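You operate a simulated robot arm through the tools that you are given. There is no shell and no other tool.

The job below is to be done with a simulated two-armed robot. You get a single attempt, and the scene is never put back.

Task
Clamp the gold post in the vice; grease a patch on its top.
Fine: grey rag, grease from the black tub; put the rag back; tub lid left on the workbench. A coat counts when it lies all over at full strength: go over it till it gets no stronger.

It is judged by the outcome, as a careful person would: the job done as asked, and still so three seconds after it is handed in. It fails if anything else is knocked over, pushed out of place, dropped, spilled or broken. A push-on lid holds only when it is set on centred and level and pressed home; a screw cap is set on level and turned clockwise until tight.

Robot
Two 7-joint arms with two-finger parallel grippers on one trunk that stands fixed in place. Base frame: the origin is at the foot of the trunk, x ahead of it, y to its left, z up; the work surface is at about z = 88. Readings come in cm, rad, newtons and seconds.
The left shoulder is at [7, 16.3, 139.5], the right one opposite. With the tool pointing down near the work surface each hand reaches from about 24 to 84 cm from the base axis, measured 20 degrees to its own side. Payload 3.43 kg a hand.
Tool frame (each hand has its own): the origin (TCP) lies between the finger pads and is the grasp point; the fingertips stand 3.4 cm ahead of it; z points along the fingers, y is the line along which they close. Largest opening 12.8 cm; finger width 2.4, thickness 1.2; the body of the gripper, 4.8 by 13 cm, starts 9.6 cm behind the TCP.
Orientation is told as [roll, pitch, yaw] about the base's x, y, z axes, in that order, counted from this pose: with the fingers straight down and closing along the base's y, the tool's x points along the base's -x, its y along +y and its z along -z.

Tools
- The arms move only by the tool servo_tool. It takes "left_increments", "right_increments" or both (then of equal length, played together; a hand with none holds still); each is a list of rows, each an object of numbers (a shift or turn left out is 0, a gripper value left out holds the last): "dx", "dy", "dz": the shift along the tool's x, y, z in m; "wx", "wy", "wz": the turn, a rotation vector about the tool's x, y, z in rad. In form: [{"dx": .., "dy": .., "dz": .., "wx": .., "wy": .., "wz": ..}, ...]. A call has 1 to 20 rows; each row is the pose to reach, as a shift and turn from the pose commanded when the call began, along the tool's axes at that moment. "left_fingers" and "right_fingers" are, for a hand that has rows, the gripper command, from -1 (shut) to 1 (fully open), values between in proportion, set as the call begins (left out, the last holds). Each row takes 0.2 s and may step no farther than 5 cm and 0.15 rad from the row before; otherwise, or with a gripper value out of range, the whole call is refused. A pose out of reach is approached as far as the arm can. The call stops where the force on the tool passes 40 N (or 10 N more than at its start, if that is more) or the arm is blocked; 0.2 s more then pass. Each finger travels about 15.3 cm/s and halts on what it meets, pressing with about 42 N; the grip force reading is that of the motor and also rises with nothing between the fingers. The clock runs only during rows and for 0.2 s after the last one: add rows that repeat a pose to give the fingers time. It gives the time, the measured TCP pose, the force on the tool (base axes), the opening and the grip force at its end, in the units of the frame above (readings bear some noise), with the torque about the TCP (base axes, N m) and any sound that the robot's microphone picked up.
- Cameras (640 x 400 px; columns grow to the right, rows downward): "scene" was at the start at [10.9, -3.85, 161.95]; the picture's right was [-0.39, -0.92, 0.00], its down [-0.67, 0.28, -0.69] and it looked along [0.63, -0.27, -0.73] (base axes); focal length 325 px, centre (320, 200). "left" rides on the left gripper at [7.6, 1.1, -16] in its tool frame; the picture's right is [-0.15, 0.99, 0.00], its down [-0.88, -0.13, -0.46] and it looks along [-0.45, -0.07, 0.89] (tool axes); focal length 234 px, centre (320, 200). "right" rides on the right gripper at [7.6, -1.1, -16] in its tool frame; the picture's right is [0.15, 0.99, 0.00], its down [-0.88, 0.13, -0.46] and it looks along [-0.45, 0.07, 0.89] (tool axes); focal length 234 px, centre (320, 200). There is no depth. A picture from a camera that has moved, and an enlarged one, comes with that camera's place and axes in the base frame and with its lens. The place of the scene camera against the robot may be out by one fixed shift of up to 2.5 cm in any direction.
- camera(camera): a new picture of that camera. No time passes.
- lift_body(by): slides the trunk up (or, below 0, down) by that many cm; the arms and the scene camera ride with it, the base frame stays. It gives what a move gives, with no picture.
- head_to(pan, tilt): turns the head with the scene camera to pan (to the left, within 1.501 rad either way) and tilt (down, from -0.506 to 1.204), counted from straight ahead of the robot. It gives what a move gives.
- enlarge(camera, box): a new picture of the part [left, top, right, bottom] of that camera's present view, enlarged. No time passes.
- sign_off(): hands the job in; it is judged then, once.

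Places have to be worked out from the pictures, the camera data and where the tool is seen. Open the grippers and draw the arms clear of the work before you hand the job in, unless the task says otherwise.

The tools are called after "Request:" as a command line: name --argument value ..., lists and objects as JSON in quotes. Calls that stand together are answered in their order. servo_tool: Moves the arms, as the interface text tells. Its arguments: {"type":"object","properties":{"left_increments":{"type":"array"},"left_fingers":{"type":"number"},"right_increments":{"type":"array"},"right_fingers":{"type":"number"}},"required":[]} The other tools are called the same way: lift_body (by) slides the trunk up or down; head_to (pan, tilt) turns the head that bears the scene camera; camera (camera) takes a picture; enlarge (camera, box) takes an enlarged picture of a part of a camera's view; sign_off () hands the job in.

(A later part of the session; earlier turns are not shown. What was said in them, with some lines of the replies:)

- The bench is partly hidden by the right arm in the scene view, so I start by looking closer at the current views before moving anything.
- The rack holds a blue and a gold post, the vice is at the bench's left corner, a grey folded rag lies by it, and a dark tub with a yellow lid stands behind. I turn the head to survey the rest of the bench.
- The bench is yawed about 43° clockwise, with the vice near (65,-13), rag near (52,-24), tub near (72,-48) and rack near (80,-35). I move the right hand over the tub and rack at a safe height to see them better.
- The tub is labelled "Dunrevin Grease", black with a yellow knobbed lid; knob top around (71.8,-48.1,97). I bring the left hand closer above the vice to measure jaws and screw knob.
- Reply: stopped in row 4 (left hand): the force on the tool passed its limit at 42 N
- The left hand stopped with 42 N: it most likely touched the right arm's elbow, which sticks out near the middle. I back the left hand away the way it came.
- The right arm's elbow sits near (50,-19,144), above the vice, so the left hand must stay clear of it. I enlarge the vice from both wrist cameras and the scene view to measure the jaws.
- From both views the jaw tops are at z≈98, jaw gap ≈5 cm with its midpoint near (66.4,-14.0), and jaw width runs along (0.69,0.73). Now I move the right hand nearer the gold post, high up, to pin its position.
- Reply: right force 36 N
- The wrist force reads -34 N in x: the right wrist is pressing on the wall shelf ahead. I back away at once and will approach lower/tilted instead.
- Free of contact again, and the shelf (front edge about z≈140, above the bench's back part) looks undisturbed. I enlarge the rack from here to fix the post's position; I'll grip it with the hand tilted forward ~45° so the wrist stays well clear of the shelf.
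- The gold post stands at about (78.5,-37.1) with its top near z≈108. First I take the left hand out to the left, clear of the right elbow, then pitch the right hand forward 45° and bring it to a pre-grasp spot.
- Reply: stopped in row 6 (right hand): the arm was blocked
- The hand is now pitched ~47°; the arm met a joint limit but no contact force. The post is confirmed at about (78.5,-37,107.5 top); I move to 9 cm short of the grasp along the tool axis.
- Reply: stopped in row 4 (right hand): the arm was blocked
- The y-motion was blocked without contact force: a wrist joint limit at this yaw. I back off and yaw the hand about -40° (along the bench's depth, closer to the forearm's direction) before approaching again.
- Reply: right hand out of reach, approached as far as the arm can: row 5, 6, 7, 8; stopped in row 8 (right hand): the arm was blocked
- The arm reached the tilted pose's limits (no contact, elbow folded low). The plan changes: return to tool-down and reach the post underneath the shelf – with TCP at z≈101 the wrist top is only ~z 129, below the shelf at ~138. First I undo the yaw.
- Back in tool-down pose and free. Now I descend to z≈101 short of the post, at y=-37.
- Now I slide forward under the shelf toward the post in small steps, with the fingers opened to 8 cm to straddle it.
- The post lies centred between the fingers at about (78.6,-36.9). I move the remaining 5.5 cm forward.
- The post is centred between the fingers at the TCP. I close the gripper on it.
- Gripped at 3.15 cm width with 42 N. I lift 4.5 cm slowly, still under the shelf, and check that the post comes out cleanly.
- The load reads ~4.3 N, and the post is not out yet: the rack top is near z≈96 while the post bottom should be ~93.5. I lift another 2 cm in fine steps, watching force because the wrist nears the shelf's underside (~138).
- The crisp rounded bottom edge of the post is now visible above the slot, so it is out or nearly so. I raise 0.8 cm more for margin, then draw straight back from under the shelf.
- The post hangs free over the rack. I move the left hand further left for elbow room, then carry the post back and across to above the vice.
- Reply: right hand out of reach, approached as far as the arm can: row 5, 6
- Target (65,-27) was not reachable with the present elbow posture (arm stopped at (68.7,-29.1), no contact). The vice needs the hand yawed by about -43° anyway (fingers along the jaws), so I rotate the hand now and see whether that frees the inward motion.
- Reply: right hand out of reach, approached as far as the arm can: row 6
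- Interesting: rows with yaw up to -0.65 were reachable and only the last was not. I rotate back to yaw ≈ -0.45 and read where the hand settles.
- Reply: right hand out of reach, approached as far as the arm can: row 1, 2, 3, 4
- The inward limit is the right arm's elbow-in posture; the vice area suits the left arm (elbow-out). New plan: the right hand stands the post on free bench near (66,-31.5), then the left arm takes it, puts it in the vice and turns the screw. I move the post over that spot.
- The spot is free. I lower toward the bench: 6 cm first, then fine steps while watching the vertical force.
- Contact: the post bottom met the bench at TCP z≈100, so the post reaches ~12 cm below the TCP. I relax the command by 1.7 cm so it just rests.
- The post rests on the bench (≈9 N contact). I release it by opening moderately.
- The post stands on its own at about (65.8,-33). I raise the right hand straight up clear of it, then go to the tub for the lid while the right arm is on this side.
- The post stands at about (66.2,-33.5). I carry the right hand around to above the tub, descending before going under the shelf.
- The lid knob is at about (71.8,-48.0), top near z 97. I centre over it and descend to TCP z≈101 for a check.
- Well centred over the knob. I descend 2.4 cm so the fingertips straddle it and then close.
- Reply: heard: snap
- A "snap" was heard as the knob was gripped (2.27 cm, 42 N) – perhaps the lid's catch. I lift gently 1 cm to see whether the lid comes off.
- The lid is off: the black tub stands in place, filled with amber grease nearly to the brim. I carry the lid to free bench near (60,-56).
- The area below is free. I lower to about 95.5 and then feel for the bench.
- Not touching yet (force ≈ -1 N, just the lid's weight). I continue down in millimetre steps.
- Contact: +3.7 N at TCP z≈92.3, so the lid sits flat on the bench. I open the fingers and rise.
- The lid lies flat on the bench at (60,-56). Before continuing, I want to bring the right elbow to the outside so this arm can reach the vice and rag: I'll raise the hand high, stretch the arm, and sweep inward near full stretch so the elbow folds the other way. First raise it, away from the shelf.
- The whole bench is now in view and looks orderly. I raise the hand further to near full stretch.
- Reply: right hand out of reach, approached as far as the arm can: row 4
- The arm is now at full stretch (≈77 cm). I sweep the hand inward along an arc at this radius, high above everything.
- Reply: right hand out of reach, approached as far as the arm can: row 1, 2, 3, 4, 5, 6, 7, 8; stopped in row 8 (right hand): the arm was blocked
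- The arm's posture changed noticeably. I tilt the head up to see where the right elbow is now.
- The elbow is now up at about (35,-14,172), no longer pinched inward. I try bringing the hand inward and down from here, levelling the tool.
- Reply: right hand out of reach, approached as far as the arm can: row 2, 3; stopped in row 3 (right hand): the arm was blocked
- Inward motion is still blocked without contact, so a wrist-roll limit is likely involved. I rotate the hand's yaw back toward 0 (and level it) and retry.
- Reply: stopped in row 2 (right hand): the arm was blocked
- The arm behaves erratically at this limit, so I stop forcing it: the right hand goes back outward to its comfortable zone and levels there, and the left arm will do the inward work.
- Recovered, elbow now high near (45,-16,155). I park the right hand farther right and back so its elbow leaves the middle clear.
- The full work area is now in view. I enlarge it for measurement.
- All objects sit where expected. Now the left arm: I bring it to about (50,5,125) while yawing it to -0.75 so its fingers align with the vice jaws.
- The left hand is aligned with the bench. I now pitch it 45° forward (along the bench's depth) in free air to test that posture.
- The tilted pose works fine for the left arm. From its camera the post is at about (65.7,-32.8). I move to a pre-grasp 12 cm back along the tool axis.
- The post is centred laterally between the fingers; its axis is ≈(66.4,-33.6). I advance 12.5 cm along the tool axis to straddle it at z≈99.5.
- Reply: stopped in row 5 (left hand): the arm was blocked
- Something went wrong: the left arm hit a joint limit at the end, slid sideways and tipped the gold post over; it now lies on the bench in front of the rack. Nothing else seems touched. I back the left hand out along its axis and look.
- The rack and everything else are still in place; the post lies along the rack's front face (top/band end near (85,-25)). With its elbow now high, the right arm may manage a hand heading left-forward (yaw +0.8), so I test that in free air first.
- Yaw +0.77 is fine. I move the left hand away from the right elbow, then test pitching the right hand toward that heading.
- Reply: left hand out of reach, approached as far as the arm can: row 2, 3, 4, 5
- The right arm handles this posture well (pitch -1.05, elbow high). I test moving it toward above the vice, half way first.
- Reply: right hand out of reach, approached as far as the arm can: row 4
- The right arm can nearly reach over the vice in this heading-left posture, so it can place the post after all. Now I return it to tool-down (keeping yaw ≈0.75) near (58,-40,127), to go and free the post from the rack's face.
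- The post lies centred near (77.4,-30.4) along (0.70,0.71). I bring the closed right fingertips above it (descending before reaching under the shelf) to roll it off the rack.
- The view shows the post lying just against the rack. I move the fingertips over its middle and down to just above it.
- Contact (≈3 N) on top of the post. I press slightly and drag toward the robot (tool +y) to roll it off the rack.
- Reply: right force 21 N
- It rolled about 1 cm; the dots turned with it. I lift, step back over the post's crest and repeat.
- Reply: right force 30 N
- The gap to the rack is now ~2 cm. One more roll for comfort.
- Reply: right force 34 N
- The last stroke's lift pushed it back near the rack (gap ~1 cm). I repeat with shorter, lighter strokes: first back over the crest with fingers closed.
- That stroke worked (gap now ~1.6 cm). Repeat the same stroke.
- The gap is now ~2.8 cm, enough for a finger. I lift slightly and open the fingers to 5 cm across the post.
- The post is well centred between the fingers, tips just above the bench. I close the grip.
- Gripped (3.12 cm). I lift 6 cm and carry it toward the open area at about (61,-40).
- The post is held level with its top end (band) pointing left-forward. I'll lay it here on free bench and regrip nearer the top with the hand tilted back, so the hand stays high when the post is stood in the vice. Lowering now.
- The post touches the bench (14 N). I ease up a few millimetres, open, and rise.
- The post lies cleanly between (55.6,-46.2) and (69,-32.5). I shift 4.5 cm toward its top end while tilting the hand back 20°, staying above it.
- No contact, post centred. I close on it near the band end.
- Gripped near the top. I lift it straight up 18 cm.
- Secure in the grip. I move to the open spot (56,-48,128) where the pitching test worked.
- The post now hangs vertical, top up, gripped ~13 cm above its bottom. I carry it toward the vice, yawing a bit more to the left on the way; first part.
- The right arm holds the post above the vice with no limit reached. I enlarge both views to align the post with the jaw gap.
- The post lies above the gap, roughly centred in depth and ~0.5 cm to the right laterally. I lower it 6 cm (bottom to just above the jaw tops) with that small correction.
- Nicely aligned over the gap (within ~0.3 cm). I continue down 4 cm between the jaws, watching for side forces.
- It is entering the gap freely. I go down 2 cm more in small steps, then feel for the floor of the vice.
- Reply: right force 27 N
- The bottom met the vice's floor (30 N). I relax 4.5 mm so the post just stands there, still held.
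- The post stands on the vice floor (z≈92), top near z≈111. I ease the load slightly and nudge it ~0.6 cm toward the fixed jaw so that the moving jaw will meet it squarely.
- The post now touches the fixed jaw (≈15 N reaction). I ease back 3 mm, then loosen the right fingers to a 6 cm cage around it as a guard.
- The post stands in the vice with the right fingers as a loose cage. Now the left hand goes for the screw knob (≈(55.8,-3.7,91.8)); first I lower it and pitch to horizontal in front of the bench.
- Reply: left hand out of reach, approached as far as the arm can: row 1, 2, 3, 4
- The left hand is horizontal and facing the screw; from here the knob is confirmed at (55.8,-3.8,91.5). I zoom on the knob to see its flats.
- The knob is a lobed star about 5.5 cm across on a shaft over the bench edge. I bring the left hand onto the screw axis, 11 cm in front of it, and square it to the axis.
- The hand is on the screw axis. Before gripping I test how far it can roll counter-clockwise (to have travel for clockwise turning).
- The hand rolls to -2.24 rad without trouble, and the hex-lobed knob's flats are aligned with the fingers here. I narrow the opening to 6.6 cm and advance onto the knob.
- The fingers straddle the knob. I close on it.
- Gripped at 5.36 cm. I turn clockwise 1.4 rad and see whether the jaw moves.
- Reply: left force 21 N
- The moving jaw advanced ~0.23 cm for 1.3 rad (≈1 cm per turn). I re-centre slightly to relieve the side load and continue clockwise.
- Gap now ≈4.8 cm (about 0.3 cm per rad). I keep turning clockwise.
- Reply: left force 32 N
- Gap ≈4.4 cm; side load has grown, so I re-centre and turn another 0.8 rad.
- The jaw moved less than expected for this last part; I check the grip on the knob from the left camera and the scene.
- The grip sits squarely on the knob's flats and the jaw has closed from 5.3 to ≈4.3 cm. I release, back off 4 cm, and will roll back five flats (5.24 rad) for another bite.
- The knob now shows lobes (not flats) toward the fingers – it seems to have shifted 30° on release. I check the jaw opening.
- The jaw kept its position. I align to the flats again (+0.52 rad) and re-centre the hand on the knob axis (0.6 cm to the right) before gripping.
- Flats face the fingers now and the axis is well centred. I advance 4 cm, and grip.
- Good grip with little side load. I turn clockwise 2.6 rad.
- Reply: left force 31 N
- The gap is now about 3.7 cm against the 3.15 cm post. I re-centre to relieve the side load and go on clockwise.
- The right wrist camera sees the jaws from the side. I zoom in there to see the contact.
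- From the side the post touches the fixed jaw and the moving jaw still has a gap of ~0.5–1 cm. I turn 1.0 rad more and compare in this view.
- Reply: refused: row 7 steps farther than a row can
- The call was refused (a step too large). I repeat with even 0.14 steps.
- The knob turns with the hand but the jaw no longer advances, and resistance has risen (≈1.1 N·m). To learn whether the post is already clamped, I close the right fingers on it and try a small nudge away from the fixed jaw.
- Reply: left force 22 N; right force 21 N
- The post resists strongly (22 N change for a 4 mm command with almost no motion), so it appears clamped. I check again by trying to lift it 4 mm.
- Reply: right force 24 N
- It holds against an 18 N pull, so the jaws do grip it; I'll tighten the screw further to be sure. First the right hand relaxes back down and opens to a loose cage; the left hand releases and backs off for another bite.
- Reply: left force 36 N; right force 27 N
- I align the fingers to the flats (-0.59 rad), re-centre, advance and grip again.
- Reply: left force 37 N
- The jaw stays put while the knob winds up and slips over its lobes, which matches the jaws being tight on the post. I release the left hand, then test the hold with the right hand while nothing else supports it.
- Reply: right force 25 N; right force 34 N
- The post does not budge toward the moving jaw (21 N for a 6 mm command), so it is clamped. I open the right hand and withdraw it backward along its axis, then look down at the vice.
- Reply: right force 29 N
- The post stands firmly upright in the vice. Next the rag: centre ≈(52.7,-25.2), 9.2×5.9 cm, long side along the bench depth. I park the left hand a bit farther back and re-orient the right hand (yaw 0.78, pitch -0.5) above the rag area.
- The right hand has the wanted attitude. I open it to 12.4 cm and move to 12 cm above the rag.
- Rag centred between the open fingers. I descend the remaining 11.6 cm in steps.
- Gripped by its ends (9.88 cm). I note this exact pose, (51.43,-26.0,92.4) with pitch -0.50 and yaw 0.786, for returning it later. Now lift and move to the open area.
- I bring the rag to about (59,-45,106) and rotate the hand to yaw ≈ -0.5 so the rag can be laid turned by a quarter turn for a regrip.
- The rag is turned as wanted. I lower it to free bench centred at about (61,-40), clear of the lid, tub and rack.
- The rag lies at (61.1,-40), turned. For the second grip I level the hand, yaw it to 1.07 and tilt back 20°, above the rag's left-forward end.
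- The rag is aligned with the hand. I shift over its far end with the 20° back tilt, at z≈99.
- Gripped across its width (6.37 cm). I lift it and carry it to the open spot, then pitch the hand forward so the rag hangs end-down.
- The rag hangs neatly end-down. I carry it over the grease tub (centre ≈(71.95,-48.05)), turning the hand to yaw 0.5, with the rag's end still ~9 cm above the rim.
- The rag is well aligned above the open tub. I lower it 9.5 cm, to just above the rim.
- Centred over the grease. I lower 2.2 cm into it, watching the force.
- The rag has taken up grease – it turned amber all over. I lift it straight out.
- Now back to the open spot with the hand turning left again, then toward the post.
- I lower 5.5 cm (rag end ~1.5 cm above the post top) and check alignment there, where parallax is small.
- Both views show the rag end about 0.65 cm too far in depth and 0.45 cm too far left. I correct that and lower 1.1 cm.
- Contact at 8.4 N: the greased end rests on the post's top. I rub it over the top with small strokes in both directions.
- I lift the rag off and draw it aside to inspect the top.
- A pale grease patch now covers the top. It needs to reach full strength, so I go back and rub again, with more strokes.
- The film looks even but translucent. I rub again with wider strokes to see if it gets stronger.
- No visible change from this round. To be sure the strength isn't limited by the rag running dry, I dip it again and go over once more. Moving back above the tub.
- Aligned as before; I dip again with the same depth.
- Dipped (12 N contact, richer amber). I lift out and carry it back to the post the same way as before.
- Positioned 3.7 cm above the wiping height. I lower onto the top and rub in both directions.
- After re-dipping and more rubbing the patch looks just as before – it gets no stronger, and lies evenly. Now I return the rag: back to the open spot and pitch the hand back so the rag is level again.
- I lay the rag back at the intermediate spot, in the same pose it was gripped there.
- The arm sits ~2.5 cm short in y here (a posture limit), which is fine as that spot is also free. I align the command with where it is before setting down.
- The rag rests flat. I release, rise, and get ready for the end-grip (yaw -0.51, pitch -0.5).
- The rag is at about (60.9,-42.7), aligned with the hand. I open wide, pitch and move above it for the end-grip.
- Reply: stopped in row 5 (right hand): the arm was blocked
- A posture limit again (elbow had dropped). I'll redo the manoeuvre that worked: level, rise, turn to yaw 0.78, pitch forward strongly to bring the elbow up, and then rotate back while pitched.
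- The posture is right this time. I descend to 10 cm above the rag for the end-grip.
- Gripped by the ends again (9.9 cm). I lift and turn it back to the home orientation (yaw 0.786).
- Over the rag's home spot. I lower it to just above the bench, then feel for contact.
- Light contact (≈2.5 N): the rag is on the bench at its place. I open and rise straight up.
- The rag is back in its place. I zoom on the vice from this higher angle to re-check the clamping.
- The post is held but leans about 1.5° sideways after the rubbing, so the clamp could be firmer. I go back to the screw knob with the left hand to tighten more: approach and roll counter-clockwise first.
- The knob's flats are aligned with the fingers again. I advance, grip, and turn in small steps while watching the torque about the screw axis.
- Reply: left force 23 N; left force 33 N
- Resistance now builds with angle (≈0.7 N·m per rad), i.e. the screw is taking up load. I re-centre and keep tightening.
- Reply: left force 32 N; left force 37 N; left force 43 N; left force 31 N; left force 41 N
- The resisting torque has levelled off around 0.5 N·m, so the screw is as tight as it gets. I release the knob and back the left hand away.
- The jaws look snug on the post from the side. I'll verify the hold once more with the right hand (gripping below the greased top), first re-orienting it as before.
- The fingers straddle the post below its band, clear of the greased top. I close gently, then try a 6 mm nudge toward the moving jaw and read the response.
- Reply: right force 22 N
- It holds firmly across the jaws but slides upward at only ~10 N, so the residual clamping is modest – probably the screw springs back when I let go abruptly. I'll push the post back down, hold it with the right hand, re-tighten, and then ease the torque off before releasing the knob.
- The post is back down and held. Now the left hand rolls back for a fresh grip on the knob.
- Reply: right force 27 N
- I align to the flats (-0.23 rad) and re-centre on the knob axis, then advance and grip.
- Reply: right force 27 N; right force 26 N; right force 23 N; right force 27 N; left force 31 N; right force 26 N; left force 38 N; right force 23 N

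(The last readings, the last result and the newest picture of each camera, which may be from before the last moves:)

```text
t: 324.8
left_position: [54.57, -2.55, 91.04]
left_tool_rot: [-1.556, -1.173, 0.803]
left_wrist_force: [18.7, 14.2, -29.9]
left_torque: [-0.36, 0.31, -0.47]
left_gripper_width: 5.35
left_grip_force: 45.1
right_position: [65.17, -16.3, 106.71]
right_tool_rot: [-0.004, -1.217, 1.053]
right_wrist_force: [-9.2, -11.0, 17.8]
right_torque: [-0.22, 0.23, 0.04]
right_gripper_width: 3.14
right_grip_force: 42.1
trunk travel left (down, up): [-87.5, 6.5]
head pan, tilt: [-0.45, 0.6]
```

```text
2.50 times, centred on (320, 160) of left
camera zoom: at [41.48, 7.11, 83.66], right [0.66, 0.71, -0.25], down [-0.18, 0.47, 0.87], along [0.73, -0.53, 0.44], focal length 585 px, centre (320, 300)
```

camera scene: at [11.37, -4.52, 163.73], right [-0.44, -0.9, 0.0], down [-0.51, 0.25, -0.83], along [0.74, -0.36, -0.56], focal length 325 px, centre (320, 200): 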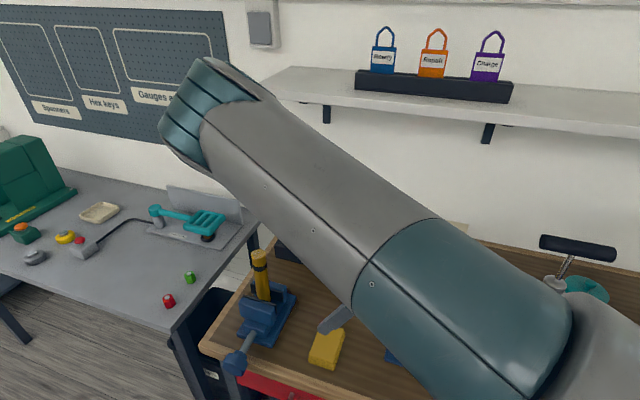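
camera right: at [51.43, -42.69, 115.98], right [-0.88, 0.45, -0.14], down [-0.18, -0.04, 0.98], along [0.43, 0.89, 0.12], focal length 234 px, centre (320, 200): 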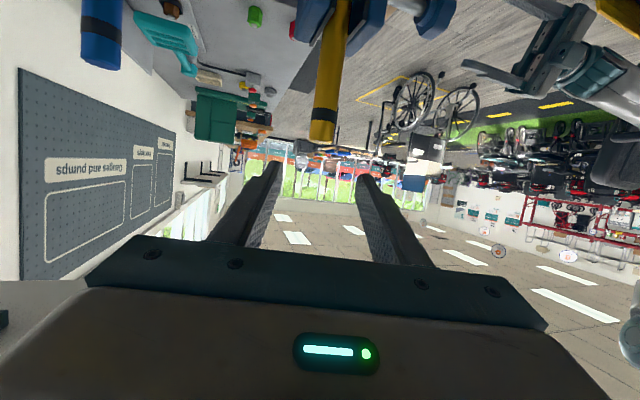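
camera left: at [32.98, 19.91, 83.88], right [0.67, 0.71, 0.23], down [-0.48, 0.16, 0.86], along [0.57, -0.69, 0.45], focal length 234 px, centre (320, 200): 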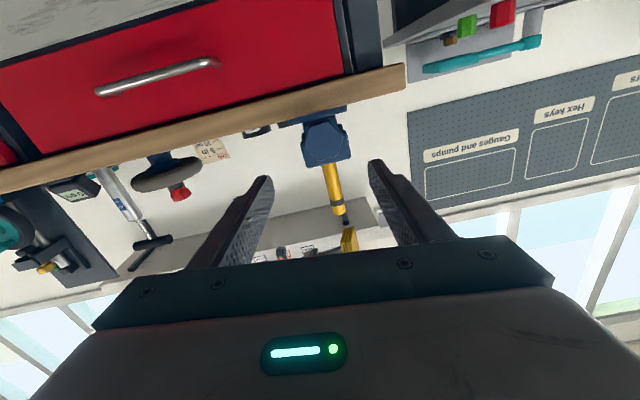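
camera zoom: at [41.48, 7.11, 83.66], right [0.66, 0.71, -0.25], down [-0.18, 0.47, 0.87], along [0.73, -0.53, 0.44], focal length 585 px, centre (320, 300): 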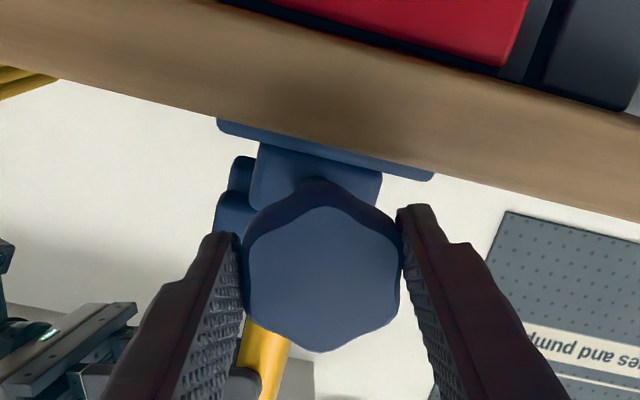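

Request:
servo_tool --left_increments '[{"dx": 0.0008, "dy": 0.002}, {"dx": 0.0016, "dy": 0.0039}, {"dx": 0.0016, "dy": 0.0039, "wz": 0.12}, {"dx": 0.0016, "dy": 0.0039, "wz": 0.24}, {"dx": 0.0016, "dy": 0.0039, "wz": 0.36}, {"dx": 0.0016, "dy": 0.0039, "wz": 0.48}]'

Request:
servo_tool --left_increments '[{"wz": 0.12}, {"wz": 0.24}, {"wz": 0.36}, {"wz": 0.48}]'

Request:
servo_tool --left_increments '[{"wz": 0.12}, {"wz": 0.24}, {"wz": 0.36}, {"wz": 0.48}]'

Request:
enlarge --camera "left" --box '[240, 80, 400, 240]'

```text
t: 326.2
left_position: [54.69, -2.41, 91.01]
left_tool_rot: [1.566, -1.489, -2.319]
left_wrist_force: [6.4, 26.3, -12.4]
left_torque: [-0.66, -0.07, -0.43]
left_gripper_width: 5.34
left_grip_force: 44.8
right_position: [65.18, -16.34, 106.65]
right_tool_rot: [-0.005, -1.217, 1.055]
right_wrist_force: [-2.8, -15.7, -2.9]
right_torque: [-1.03, 0.58, -0.16]
right_gripper_width: 3.13
right_grip_force: 42.1
trunk travel left (down, up): [-87.5, 6.5]
head pan, tilt: [-0.45, 0.6]
```

```text
t: 327.2
left_position: [54.72, -2.54, 91.05]
left_tool_rot: [1.574, -1.007, -2.326]
left_wrist_force: [12.7, 31.0, -1.2]
left_torque: [-0.32, 0.39, -0.51]
left_gripper_width: 5.36
left_grip_force: 44.6
right_position: [65.18, -16.34, 106.72]
right_tool_rot: [-0.005, -1.216, 1.056]
right_wrist_force: [-3.8, -18.5, -8.4]
right_torque: [-1.01, 0.73, -0.17]
right_gripper_width: 3.1
right_grip_force: 41.8
trunk travel left (down, up): [-87.5, 6.5]
head pan, tilt: [-0.45, 0.6]
```

```text
t: 328.2
left_position: [54.79, -2.58, 91.52]
left_tool_rot: [1.58, -0.531, -2.331]
left_wrist_force: [12.1, 19.2, 23.2]
left_torque: [-0.35, 0.68, -0.2]
left_gripper_width: 5.42
left_grip_force: 45.4
right_position: [65.25, -16.17, 106.72]
right_tool_rot: [-0.006, -1.217, 1.058]
right_wrist_force: [3.8, -9.7, -18.4]
right_torque: [-0.79, 0.51, -0.24]
right_gripper_width: 3.16
right_grip_force: 42.1
trunk travel left (down, up): [-87.5, 6.5]
head pan, tilt: [-0.45, 0.6]
```

```text
2.50 times, centred on (320, 160) of left
camera zoom: at [48.01, 13.55, 88.33], right [0.25, 0.28, 0.93], down [-0.9, -0.29, 0.33], along [0.36, -0.92, 0.18], focal length 585 px, centre (320, 300)
```

zoom: 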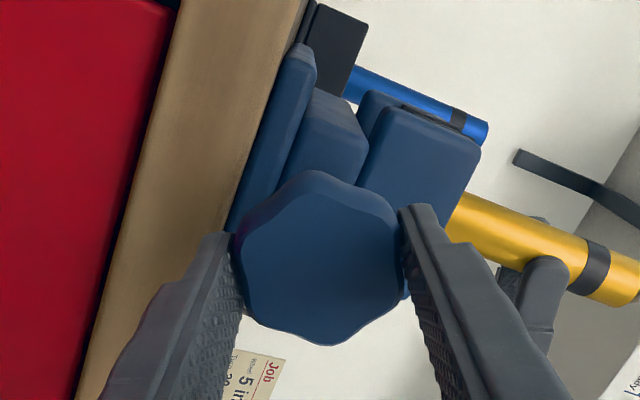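

Torque has risen to ≈0.7 N·m and the fingers begin to ride up the lobes. Now I ease back gently so the screw isn't released under load.

Request:
servo_tool --left_increments '[{"wz": -0.05}, {"wz": -0.1}, {"wz": -0.1}]'

Request:
servo_tool --left_increments '[{"wz": -0.05}, {"wz": -0.1}, {"wz": -0.1}]'

Request:
servo_tool --left_increments '[{"wz": -0.05}, {"wz": -0.1}, {"wz": -0.1}]'

```text
t: 329.0
left_position: [54.87, -2.35, 91.25]
left_tool_rot: [1.573, -0.63, -2.324]
left_wrist_force: [26.1, 10.6, 28.1]
left_torque: [-0.04, 0.7, 0.03]
left_gripper_width: 5.32
left_grip_force: 45.5
right_position: [65.34, -16.32, 106.72]
right_tool_rot: [-0.001, -1.217, 1.052]
right_wrist_force: [-1.8, -3.4, -15.0]
right_torque: [-0.56, 0.49, -0.01]
right_gripper_width: 3.1
right_grip_force: 42.5
trunk travel left (down, up): [-87.5, 6.5]
head pan, tilt: [-0.45, 0.6]
```

```text
t: 329.8
left_position: [55.0, -2.45, 91.12]
left_tool_rot: [1.572, -0.73, -2.324]
left_wrist_force: [36.0, 3.3, 17.6]
left_torque: [0.19, 0.87, -0.13]
left_gripper_width: 5.34
left_grip_force: 45.1
right_position: [65.32, -16.15, 106.69]
right_tool_rot: [-0.004, -1.217, 1.053]
right_wrist_force: [-10.0, 0.4, -7.1]
right_torque: [-0.44, 0.66, 0.21]
right_gripper_width: 3.13
right_grip_force: 41.9
trunk travel left (down, up): [-87.5, 6.5]
head pan, tilt: [-0.45, 0.6]
```

```text
t: 330.6
left_position: [54.9, -2.47, 91.09]
left_tool_rot: [1.573, -0.831, -2.324]
left_wrist_force: [39.8, 3.4, 10.0]
left_torque: [0.08, 0.79, -0.29]
left_gripper_width: 5.35
left_grip_force: 45.3
right_position: [65.25, -16.24, 106.72]
right_tool_rot: [-0.003, -1.218, 1.053]
right_wrist_force: [-14.6, 2.1, -3.8]
right_torque: [-0.17, 0.81, 0.39]
right_gripper_width: 3.14
right_grip_force: 41.9
trunk travel left (down, up): [-87.5, 6.5]
head pan, tilt: [-0.45, 0.6]
```

The torque reading hardly changes on easing back, so it mostly reflects side load. I turn the 0.3 rad back clockwise, release without moving, and look at how far the knob springs back.

Request:
servo_tool --left_increments '[{"wz": 0.1}, {"wz": 0.2}, {"wz": 0.3}, {"wz": 0.4}]'

Request:
enlarge --camera "left" --box '[240, 80, 400, 240]'

Request:
servo_tool --left_increments '[{"dz": 0}, {"dz": 0}, {"dz": 0}]' --left_fingers 0.2

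Request:
enlarge --camera "left" --box '[240, 80, 400, 240]'

```text
t: 331.6
left_position: [55.01, -2.27, 91.27]
left_tool_rot: [1.576, -0.427, -2.325]
left_wrist_force: [24.6, 19.0, 22.2]
left_torque: [-0.24, 0.53, -0.36]
left_gripper_width: 5.3
left_grip_force: 44.6
right_position: [65.35, -16.15, 106.77]
right_tool_rot: [-0.01, -1.214, 1.06]
right_wrist_force: [-4.4, -3.4, -12.3]
right_torque: [-0.44, 0.71, 0.03]
right_gripper_width: 3.13
right_grip_force: 42.1
trunk travel left (down, up): [-87.5, 6.5]
head pan, tilt: [-0.45, 0.6]
```

```text
2.50 times, centred on (320, 160) of left
camera zoom: at [48.23, 14.06, 88.97], right [0.19, 0.21, 0.96], down [-0.92, -0.31, 0.24], along [0.35, -0.93, 0.13], focal length 585 px, centre (320, 300)
```

zoom: 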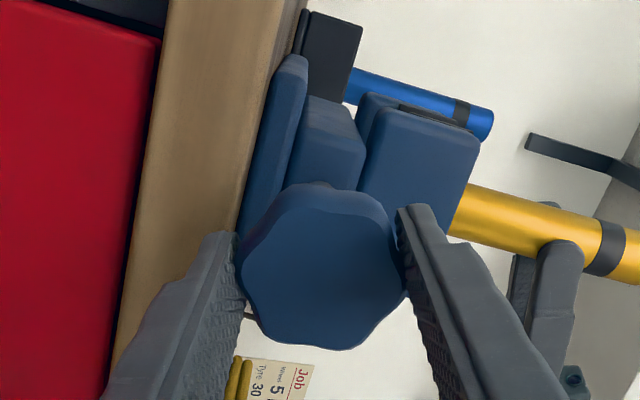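

```text
t: 332.4
left_position: [54.62, -2.64, 90.89]
left_tool_rot: [1.572, -0.431, -2.329]
left_wrist_force: [0.8, 0.2, 0.7]
left_torque: [0.0, -0.01, 0.01]
left_gripper_width: 7.69
left_grip_force: 0.1
right_position: [65.41, -16.28, 106.7]
right_tool_rot: [-0.004, -1.219, 1.057]
right_wrist_force: [2.9, 8.1, -15.7]
right_torque: [0.63, -0.17, 0.07]
right_gripper_width: 3.13
right_grip_force: 42.0
trunk travel left (down, up): [-87.5, 6.5]
head pan, tilt: [-0.45, 0.6]
```

```text
2.50 times, centred on (320, 160) of left
camera zoom: at [47.98, 13.77, 88.74], right [0.19, 0.2, 0.96], down [-0.92, -0.31, 0.25], along [0.35, -0.93, 0.13], focal length 585 px, centre (320, 300)
```

zoom: 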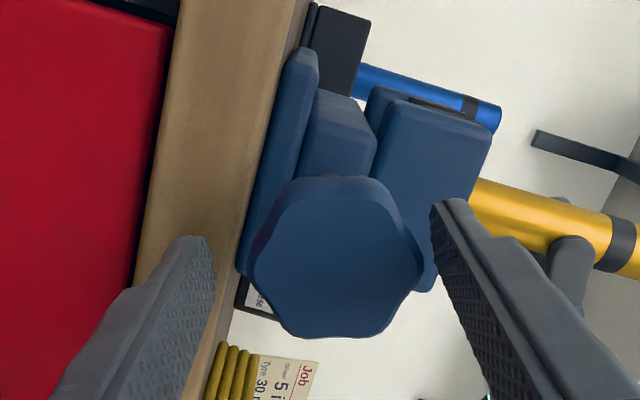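

Only ~10° of spring-back this time. I test the hold again with the right hand: a 5 mm upward pull.

Request:
servo_tool --right_increments '[{"dx": -0.0024, "dz": -0.0009}, {"dx": -0.0047, "dz": -0.0017}, {"dx": -0.0047, "dz": -0.0017}]'

```text
t: 333.2
left_position: [54.73, -2.6, 90.98]
left_tool_rot: [1.57, -0.43, -2.328]
left_wrist_force: [-0.3, 0.0, 0.3]
left_torque: [0.04, -0.01, 0.0]
left_gripper_width: 7.68
left_grip_force: 0.2
right_position: [65.25, -16.38, 107.17]
right_tool_rot: [-0.001, -1.216, 1.052]
right_wrist_force: [-3.1, 7.1, -26.1]
right_torque: [-0.47, 0.35, 0.13]
right_gripper_width: 3.18
right_grip_force: 41.9
trunk travel left (down, up): [-87.5, 6.5]
head pan, tilt: [-0.45, 0.6]
```

It now takes over 20 N to slide it (five times its weight) – clearly clamped. I press it back down to the vice floor, then release the right hand.

Request:
servo_tool --right_increments '[{"dx": 0.0024, "dz": 0.0009}, {"dx": 0.0047, "dz": 0.0017}, {"dx": 0.0075, "dz": 0.0027}, {"dx": 0.0075, "dz": 0.0027}]'

Request:
servo_tool --right_increments '[{"dx": -0.003, "dz": -0.001}, {"dx": -0.004, "dz": -0.0014}]'

Request:
enlarge --camera "scene" --box '[220, 230, 320, 340]'

```text
t: 334.2
left_position: [54.34, -2.61, 91.3]
left_tool_rot: [1.573, -0.43, -2.328]
left_wrist_force: [1.4, 0.4, -0.1]
left_torque: [-0.01, -0.01, 0.01]
left_gripper_width: 7.66
left_grip_force: 0.1
right_position: [65.16, -16.33, 107.11]
right_tool_rot: [-0.028, -1.227, 1.08]
right_wrist_force: [0.0, -2.9, 22.3]
right_torque: [0.83, 0.14, 0.01]
right_gripper_width: 3.15
right_grip_force: 41.9
trunk travel left (down, up): [-87.5, 6.5]
head pan, tilt: [-0.45, 0.6]
```

```text
t: 334.8
left_position: [54.46, -2.64, 91.16]
left_tool_rot: [1.572, -0.429, -2.325]
left_wrist_force: [0.1, 0.9, -0.2]
left_torque: [-0.01, 0.01, 0.01]
left_gripper_width: 7.69
left_grip_force: 0.0
right_position: [65.18, -16.39, 107.06]
right_tool_rot: [-0.02, -1.221, 1.071]
right_wrist_force: [7.5, -2.2, 22.0]
right_torque: [0.82, -0.35, -0.23]
right_gripper_width: 3.14
right_grip_force: 42.3
trunk travel left (down, up): [-87.5, 6.5]
head pan, tilt: [-0.45, 0.6]
```

```text
3.64 times, centred on (270, 285) of scene
camera zoom: at [11.32, -4.54, 163.75], right [-0.44, -0.9, 0.0], down [-0.51, 0.25, -0.83], along [0.74, -0.36, -0.56], focal length 1182 px, centre (502, -109)
```

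zoom: 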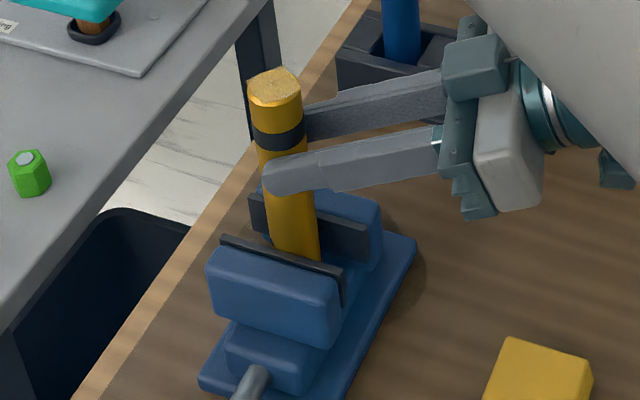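

Request:
servo_tool --right_increments '[{"dx": -0.002, "dz": -0.0007}, {"dx": -0.0035, "dz": -0.0012}]'

Request:
servo_tool --right_increments '[{"dx": 0}, {"dx": 0}, {"dz": -0.02}, {"dz": -0.05}, {"dz": -0.09}, {"dz": -0.13}]' --right_fingers 0.0

Request:
servo_tool --left_increments '[{"dz": -0.03}, {"dz": -0.06}, {"dz": -0.1}]'

Request:
enlarge --camera "scene" --box '[220, 230, 320, 340]'

Request:
enlarge --camera "scene" --box '[250, 240, 286, 266]'

```text
t: 335.4
left_position: [54.46, -2.52, 90.97]
left_tool_rot: [1.572, -0.431, -2.326]
left_wrist_force: [-0.1, 0.3, 0.1]
left_torque: [-0.01, -0.02, 0.01]
left_gripper_width: 7.68
left_grip_force: 0.0
right_position: [65.23, -16.44, 107.1]
right_tool_rot: [-0.003, -1.214, 1.055]
right_wrist_force: [6.1, 0.6, -0.9]
right_torque: [0.23, -0.5, -0.15]
right_gripper_width: 3.12
right_grip_force: 41.7
trunk travel left (down, up): [-87.5, 6.5]
head pan, tilt: [-0.45, 0.6]
```

```text
t: 336.8
left_position: [54.48, -2.73, 91.12]
left_tool_rot: [1.57, -0.429, -2.326]
left_wrist_force: [-0.5, -0.4, -0.1]
left_torque: [0.06, -0.01, 0.03]
left_gripper_width: 7.68
left_grip_force: 0.0
right_position: [58.9, -27.14, 111.83]
right_tool_rot: [-0.009, -1.222, 1.058]
right_wrist_force: [1.0, 0.0, -0.3]
right_torque: [-0.01, -0.01, 0.01]
right_gripper_width: 6.41
right_grip_force: 0.1
trunk travel left (down, up): [-87.5, 6.5]
head pan, tilt: [-0.45, 0.6]
```

```text
t: 337.6
left_position: [47.22, 4.01, 91.23]
left_tool_rot: [1.576, -0.433, -2.328]
left_wrist_force: [0.5, 0.1, 0.2]
left_torque: [0.02, -0.02, -0.04]
left_gripper_width: 7.68
left_grip_force: 0.1
right_position: [58.9, -26.94, 111.9]
right_tool_rot: [-0.014, -1.218, 1.065]
right_wrist_force: [1.2, 0.7, 0.7]
right_torque: [-0.02, -0.02, 0.01]
right_gripper_width: 6.41
right_grip_force: 0.1
trunk travel left (down, up): [-87.5, 6.5]
head pan, tilt: [-0.45, 0.6]
```

```text
3.64 times, centred on (270, 285) of scene
camera zoom: at [11.34, -4.42, 163.75], right [-0.44, -0.9, 0.0], down [-0.51, 0.25, -0.83], along [0.74, -0.36, -0.56], focal length 1182 px, centre (502, -109)
```

zoom: 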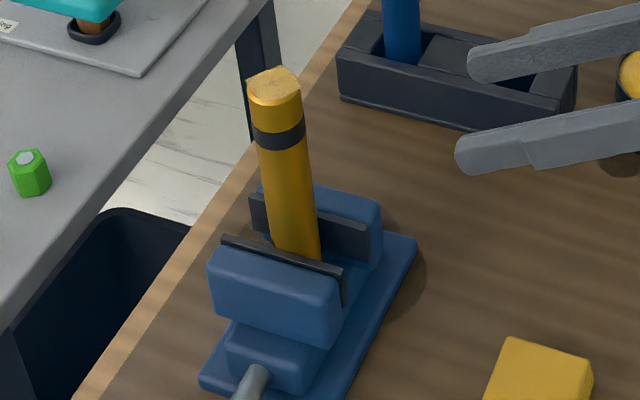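

```text
15.38 times, centred on (268, 253) of scene
camera zoom: at [11.34, -4.42, 163.75], right [-0.44, -0.9, 0.0], down [-0.51, 0.25, -0.83], along [0.74, -0.36, -0.56], focal length 4999 px, centre (1120, -615)
```

zoom: 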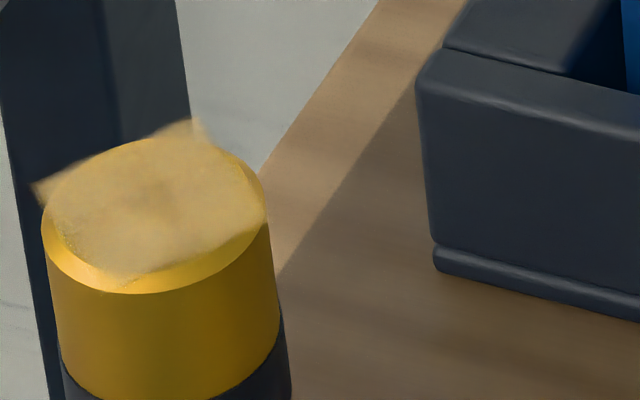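

The post stands clamped and upright with the greased patch intact. Now I open both grippers and draw the arms clear: the right hand back and up over free space, the left hand farther back.

Request:
servo_tool --right_increments '[{"dx": -0.015, "dy": -0.014, "dz": -0.041}, {"dx": -0.03, "dy": -0.028, "dz": -0.082}, {"dx": -0.044, "dy": -0.042, "dz": -0.123}, {"dx": -0.059, "dy": -0.056, "dz": -0.164}, {"dx": -0.074, "dy": -0.0705, "dz": -0.205}]' --right_fingers 1.0

Request:
servo_tool --left_increments '[{"dz": -0.04}, {"dz": -0.08}, {"dz": -0.12}]' --left_fingers 1.0

Request:
camera --camera "scene"

Request:
enlarge --camera "scene" --box '[190, 190, 450, 390]'

```text
t: 338.8
left_position: [47.3, 3.94, 91.07]
left_tool_rot: [1.573, -0.427, -2.327]
left_wrist_force: [-0.3, -0.2, 0.3]
left_torque: [0.0, 0.02, 0.02]
left_gripper_width: 7.7
left_grip_force: 0.0
right_position: [56.45, -44.94, 125.7]
right_tool_rot: [-0.011, -1.219, 1.061]
right_wrist_force: [0.1, -0.4, -0.2]
right_torque: [0.03, 0.02, 0.02]
right_gripper_width: 12.81
right_grip_force: 0.1
trunk travel left (down, up): [-87.5, 6.5]
head pan, tilt: [-0.45, 0.6]
```

```text
t: 339.6
left_position: [38.54, 12.37, 91.26]
left_tool_rot: [1.573, -0.429, -2.328]
left_wrist_force: [0.0, -0.6, -0.4]
left_torque: [-0.01, 0.0, 0.02]
left_gripper_width: 12.79
left_grip_force: 0.1
right_position: [56.5, -44.76, 125.7]
right_tool_rot: [-0.013, -1.218, 1.06]
right_wrist_force: [-0.1, 0.5, -0.4]
right_torque: [0.0, -0.02, -0.02]
right_gripper_width: 12.8
right_grip_force: 0.1
trunk travel left (down, up): [-87.5, 6.5]
head pan, tilt: [-0.45, 0.6]
```

```text
taken
camera scene: at [11.42, -4.5, 163.74], right [-0.44, -0.9, 0.0], down [-0.51, 0.25, -0.83], along [0.74, -0.36, -0.56], focal length 325 px, centre (320, 200)
```

scene: 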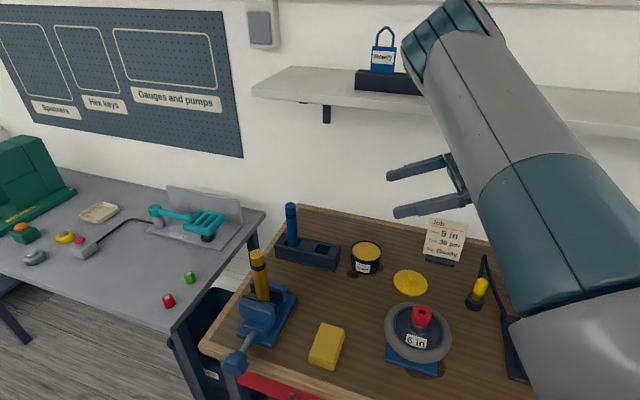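

```text
2.00 times, centred on (320, 290) of scene
camera zoom: at [11.42, -4.5, 163.74], right [-0.44, -0.9, 0.0], down [-0.51, 0.25, -0.83], along [0.74, -0.36, -0.56], focal length 650 px, centre (320, 20)
```

zoom: 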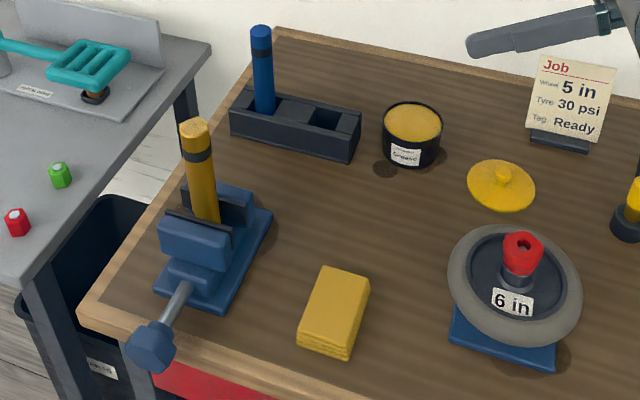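

Everything is in place: post clamped with its greased top, rag back home, tub standing, lid on the bench, rack and blue post untouched. I draw the right arm a bit farther back before handing in.

Request:
servo_tool --right_increments '[{"dz": -0.035}, {"dz": -0.07}, {"dz": -0.105}, {"dz": -0.13}]'

Request:
camera --camera "scene"

Request:
enlarge --camera "scene" --box '[220, 230, 320, 340]'

```text
t: 340.6
left_position: [38.38, 12.79, 91.28]
left_tool_rot: [1.577, -0.432, -2.33]
left_wrist_force: [-0.6, -0.4, 0.6]
left_torque: [-0.05, -0.02, 0.02]
left_gripper_width: 12.81
left_grip_force: 0.0
right_position: [50.45, -54.69, 130.7]
right_tool_rot: [-0.018, -1.218, 1.071]
right_wrist_force: [0.0, -1.7, 1.0]
right_torque: [0.0, 0.04, 0.09]
right_gripper_width: 12.82
right_grip_force: 0.0
trunk travel left (down, up): [-87.5, 6.5]
head pan, tilt: [-0.45, 0.6]
```

```text
taken
camera scene: at [11.09, -3.65, 163.78], right [-0.43, -0.9, 0.0], down [-0.51, 0.24, -0.83], along [0.74, -0.36, -0.56], focal length 325 px, centre (320, 200)
```

scene: 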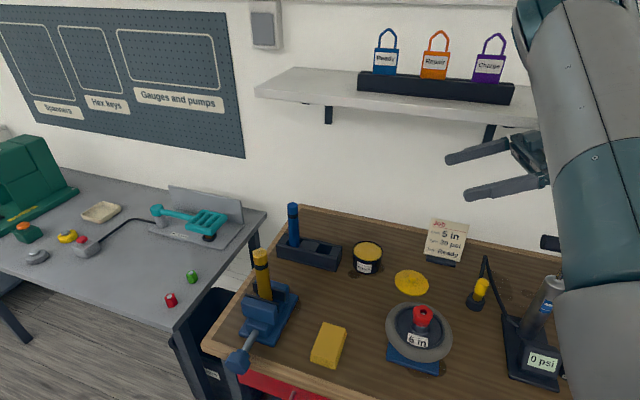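

```text
3.64 times, centred on (270, 285) of scene
camera zoom: at [11.09, -3.65, 163.78], right [-0.43, -0.9, 0.0], down [-0.51, 0.24, -0.83], along [0.74, -0.36, -0.56], focal length 1182 px, centre (502, -109)
```

zoom: 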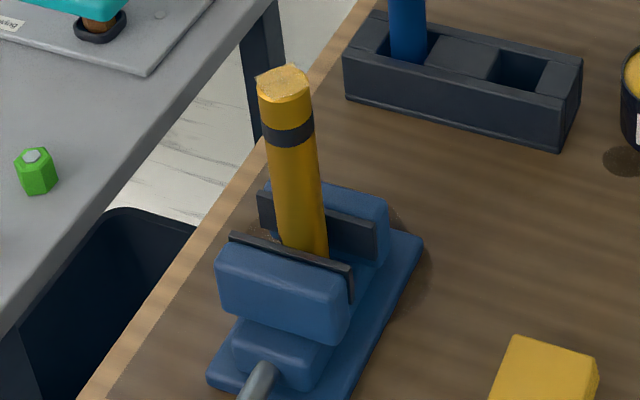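

The head camera's pose shifted slightly (≈0.9 cm), which may mean the right arm leans on something. I move the right hand back 6 cm toward the previous spot and compare.

Request:
servo_tool --right_increments '[{"dz": 0.03}, {"dz": 0.06}, {"dz": 0.06}, {"dz": 0.06}]'

Request:
camera --camera "scene"

Request:
camera --camera "right"

```text
t: 341.6
left_position: [38.6, 12.31, 91.22]
left_tool_rot: [1.571, -0.43, -2.328]
left_wrist_force: [0.5, 0.6, -0.1]
left_torque: [0.02, 0.01, 0.05]
left_gripper_width: 12.8
left_grip_force: 0.1
right_position: [53.55, -50.82, 127.95]
right_tool_rot: [-0.008, -1.221, 1.06]
right_wrist_force: [0.0, 0.2, 0.2]
right_torque: [0.01, 0.04, 0.04]
right_gripper_width: 12.79
right_grip_force: 0.0
trunk travel left (down, up): [-87.5, 6.5]
head pan, tilt: [-0.45, 0.6]
```

```text
taken
camera scene: at [11.51, -4.71, 163.72], right [-0.44, -0.9, 0.0], down [-0.51, 0.25, -0.82], along [0.74, -0.36, -0.57], focal length 325 px, centre (320, 200)
```

scene: 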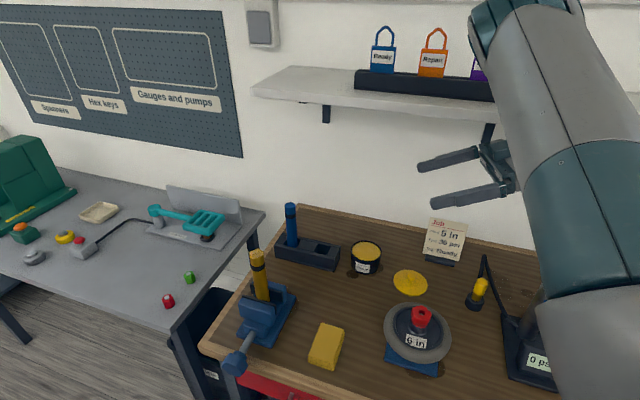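

```text
taken
camera right: at [45.76, -66.77, 126.47], right [-0.88, 0.45, -0.14], down [-0.18, -0.04, 0.98], along [0.43, 0.89, 0.12], focal length 234 px, centre (320, 200)
```

right: 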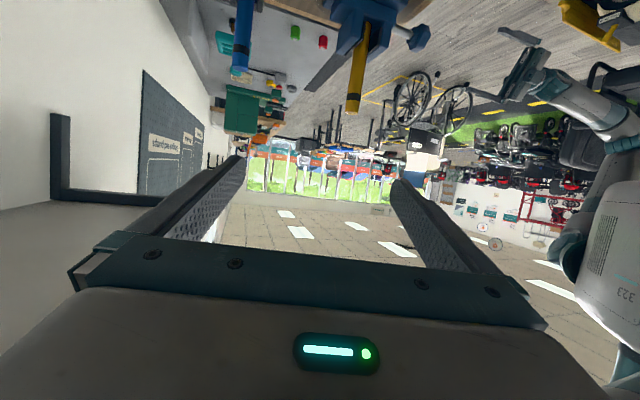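

The camera is back to normal: the right wrist had just touched the shelf edge lightly; tags and tray look undisturbed. I move the hand forward a little to the clear spot used before and check the shelf and pump.

Request:
servo_tool --right_increments '[{"dz": 0.03}, {"dz": 0.06}, {"dz": 0.06}, {"dz": 0.06}, {"dz": 0.06}]'

Request:
head_to --pan -0.7 --tilt 0.6

Request:
camera --camera "scene"

```text
t: 342.8
left_position: [38.6, 12.39, 91.27]
left_tool_rot: [1.571, -0.431, -2.327]
left_wrist_force: [0.2, 0.8, -0.1]
left_torque: [0.02, 0.06, -0.01]
left_gripper_width: 12.82
left_grip_force: 0.0
right_position: [56.23, -45.83, 126.35]
right_tool_rot: [-0.011, -1.218, 1.061]
right_wrist_force: [-0.1, -0.5, -0.4]
right_torque: [-0.02, 0.02, 0.02]
right_gripper_width: 12.81
right_grip_force: 0.0
trunk travel left (down, up): [-87.5, 6.5]
head pan, tilt: [-0.45, 0.6]
```

```text
t: 343.6
left_position: [38.66, 12.44, 91.26]
left_tool_rot: [1.573, -0.429, -2.326]
left_wrist_force: [-0.6, 0.3, 0.4]
left_torque: [0.0, 0.02, -0.02]
left_gripper_width: 12.83
left_grip_force: 0.1
right_position: [56.26, -45.87, 126.31]
right_tool_rot: [-0.009, -1.22, 1.061]
right_wrist_force: [0.2, -0.6, -0.7]
right_torque: [-0.04, 0.0, -0.01]
right_gripper_width: 12.79
right_grip_force: 0.0
trunk travel left (down, up): [-87.5, 6.5]
head pan, tilt: [-0.7, 0.6]
```

```text
taken
camera scene: at [10.25, -6.41, 163.73], right [-0.64, -0.77, 0.0], down [-0.43, 0.36, -0.83], along [0.63, -0.53, -0.57], focal length 325 px, centre (320, 200)
```

scene: 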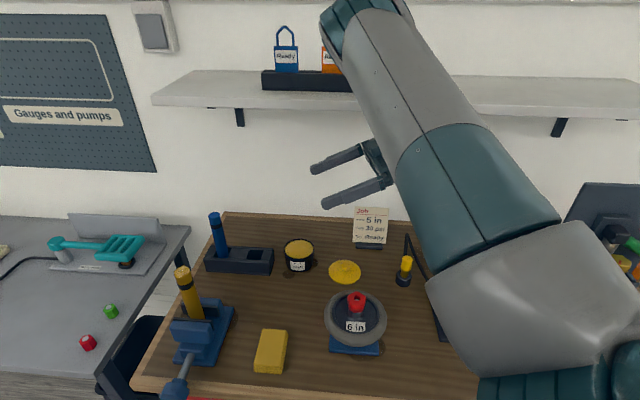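

Bench, card, wheel, valve, rack and shelf all look undisturbed. One last close look at the greased top before handing in.

Request:
enlarge --camera "scene" --box '[165, 255, 215, 290]'

Request:
enlarge --camera "scene" --box '[140, 250, 260, 390]'

```text
11.43 times, centred on (190, 272) of scene
camera zoom: at [10.25, -6.41, 163.73], right [-0.64, -0.77, 0.0], down [-0.43, 0.36, -0.83], along [0.63, -0.53, -0.57], focal length 3713 px, centre (1806, -629)
```

zoom: 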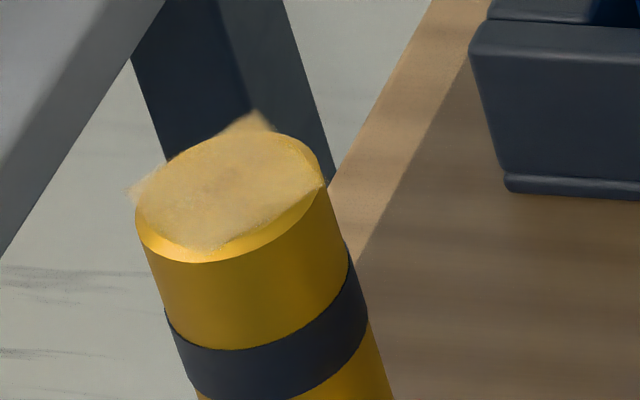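

```text
2.86 times, centred on (200, 320) of scene
camera zoom: at [10.25, -6.41, 163.73], right [-0.64, -0.77, 0.0], down [-0.43, 0.36, -0.83], along [0.63, -0.53, -0.57], focal length 928 px, centre (663, -143)
```

zoom: 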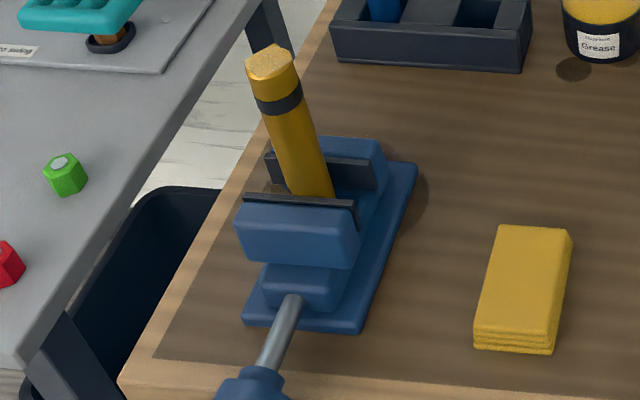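

The film lies evenly over the whole patch, and rubbing plus re-dipping made it no stronger. The post stands clamped, the rag is back, the lid is on the bench, both grippers are open and the arms are clear, so I hand the job in.

Request:
sign_off

```text
The job is handed in.
```

The job is handed in: the gold post is clamped upright in the vice and its top is greased.

- **Clamp:** The post did not move when pushed across the jaws. It takes over 20 N to slide it upward, about five times its weight. In the camera views the moving jaw looked slightly short of touching the post, so I judged tightness from how firmly it held. It leans by about one degree.
- **Grease:** The coat lies evenly over the patch. Further passes and a second dip in the tub made no visible difference, so I took it as full strength.
- **Rag and tub:** The grey rag is back in its original place. The tub stands where it was, and its lid lies flat on the workbench.
- **Mishaps:**
  - The left arm tipped the gold post over before clamping. I stood it up again, and nothing else was touched.
  - The right wrist touched the wall shelf twice: once pressing with about 34 N early on, and once lightly near the end. The shelf and the tags on it look undisturbed.

Both grippers are open. The left arm is well back; the right hand is parked about 35 cm above the bench, clear of everything on it.
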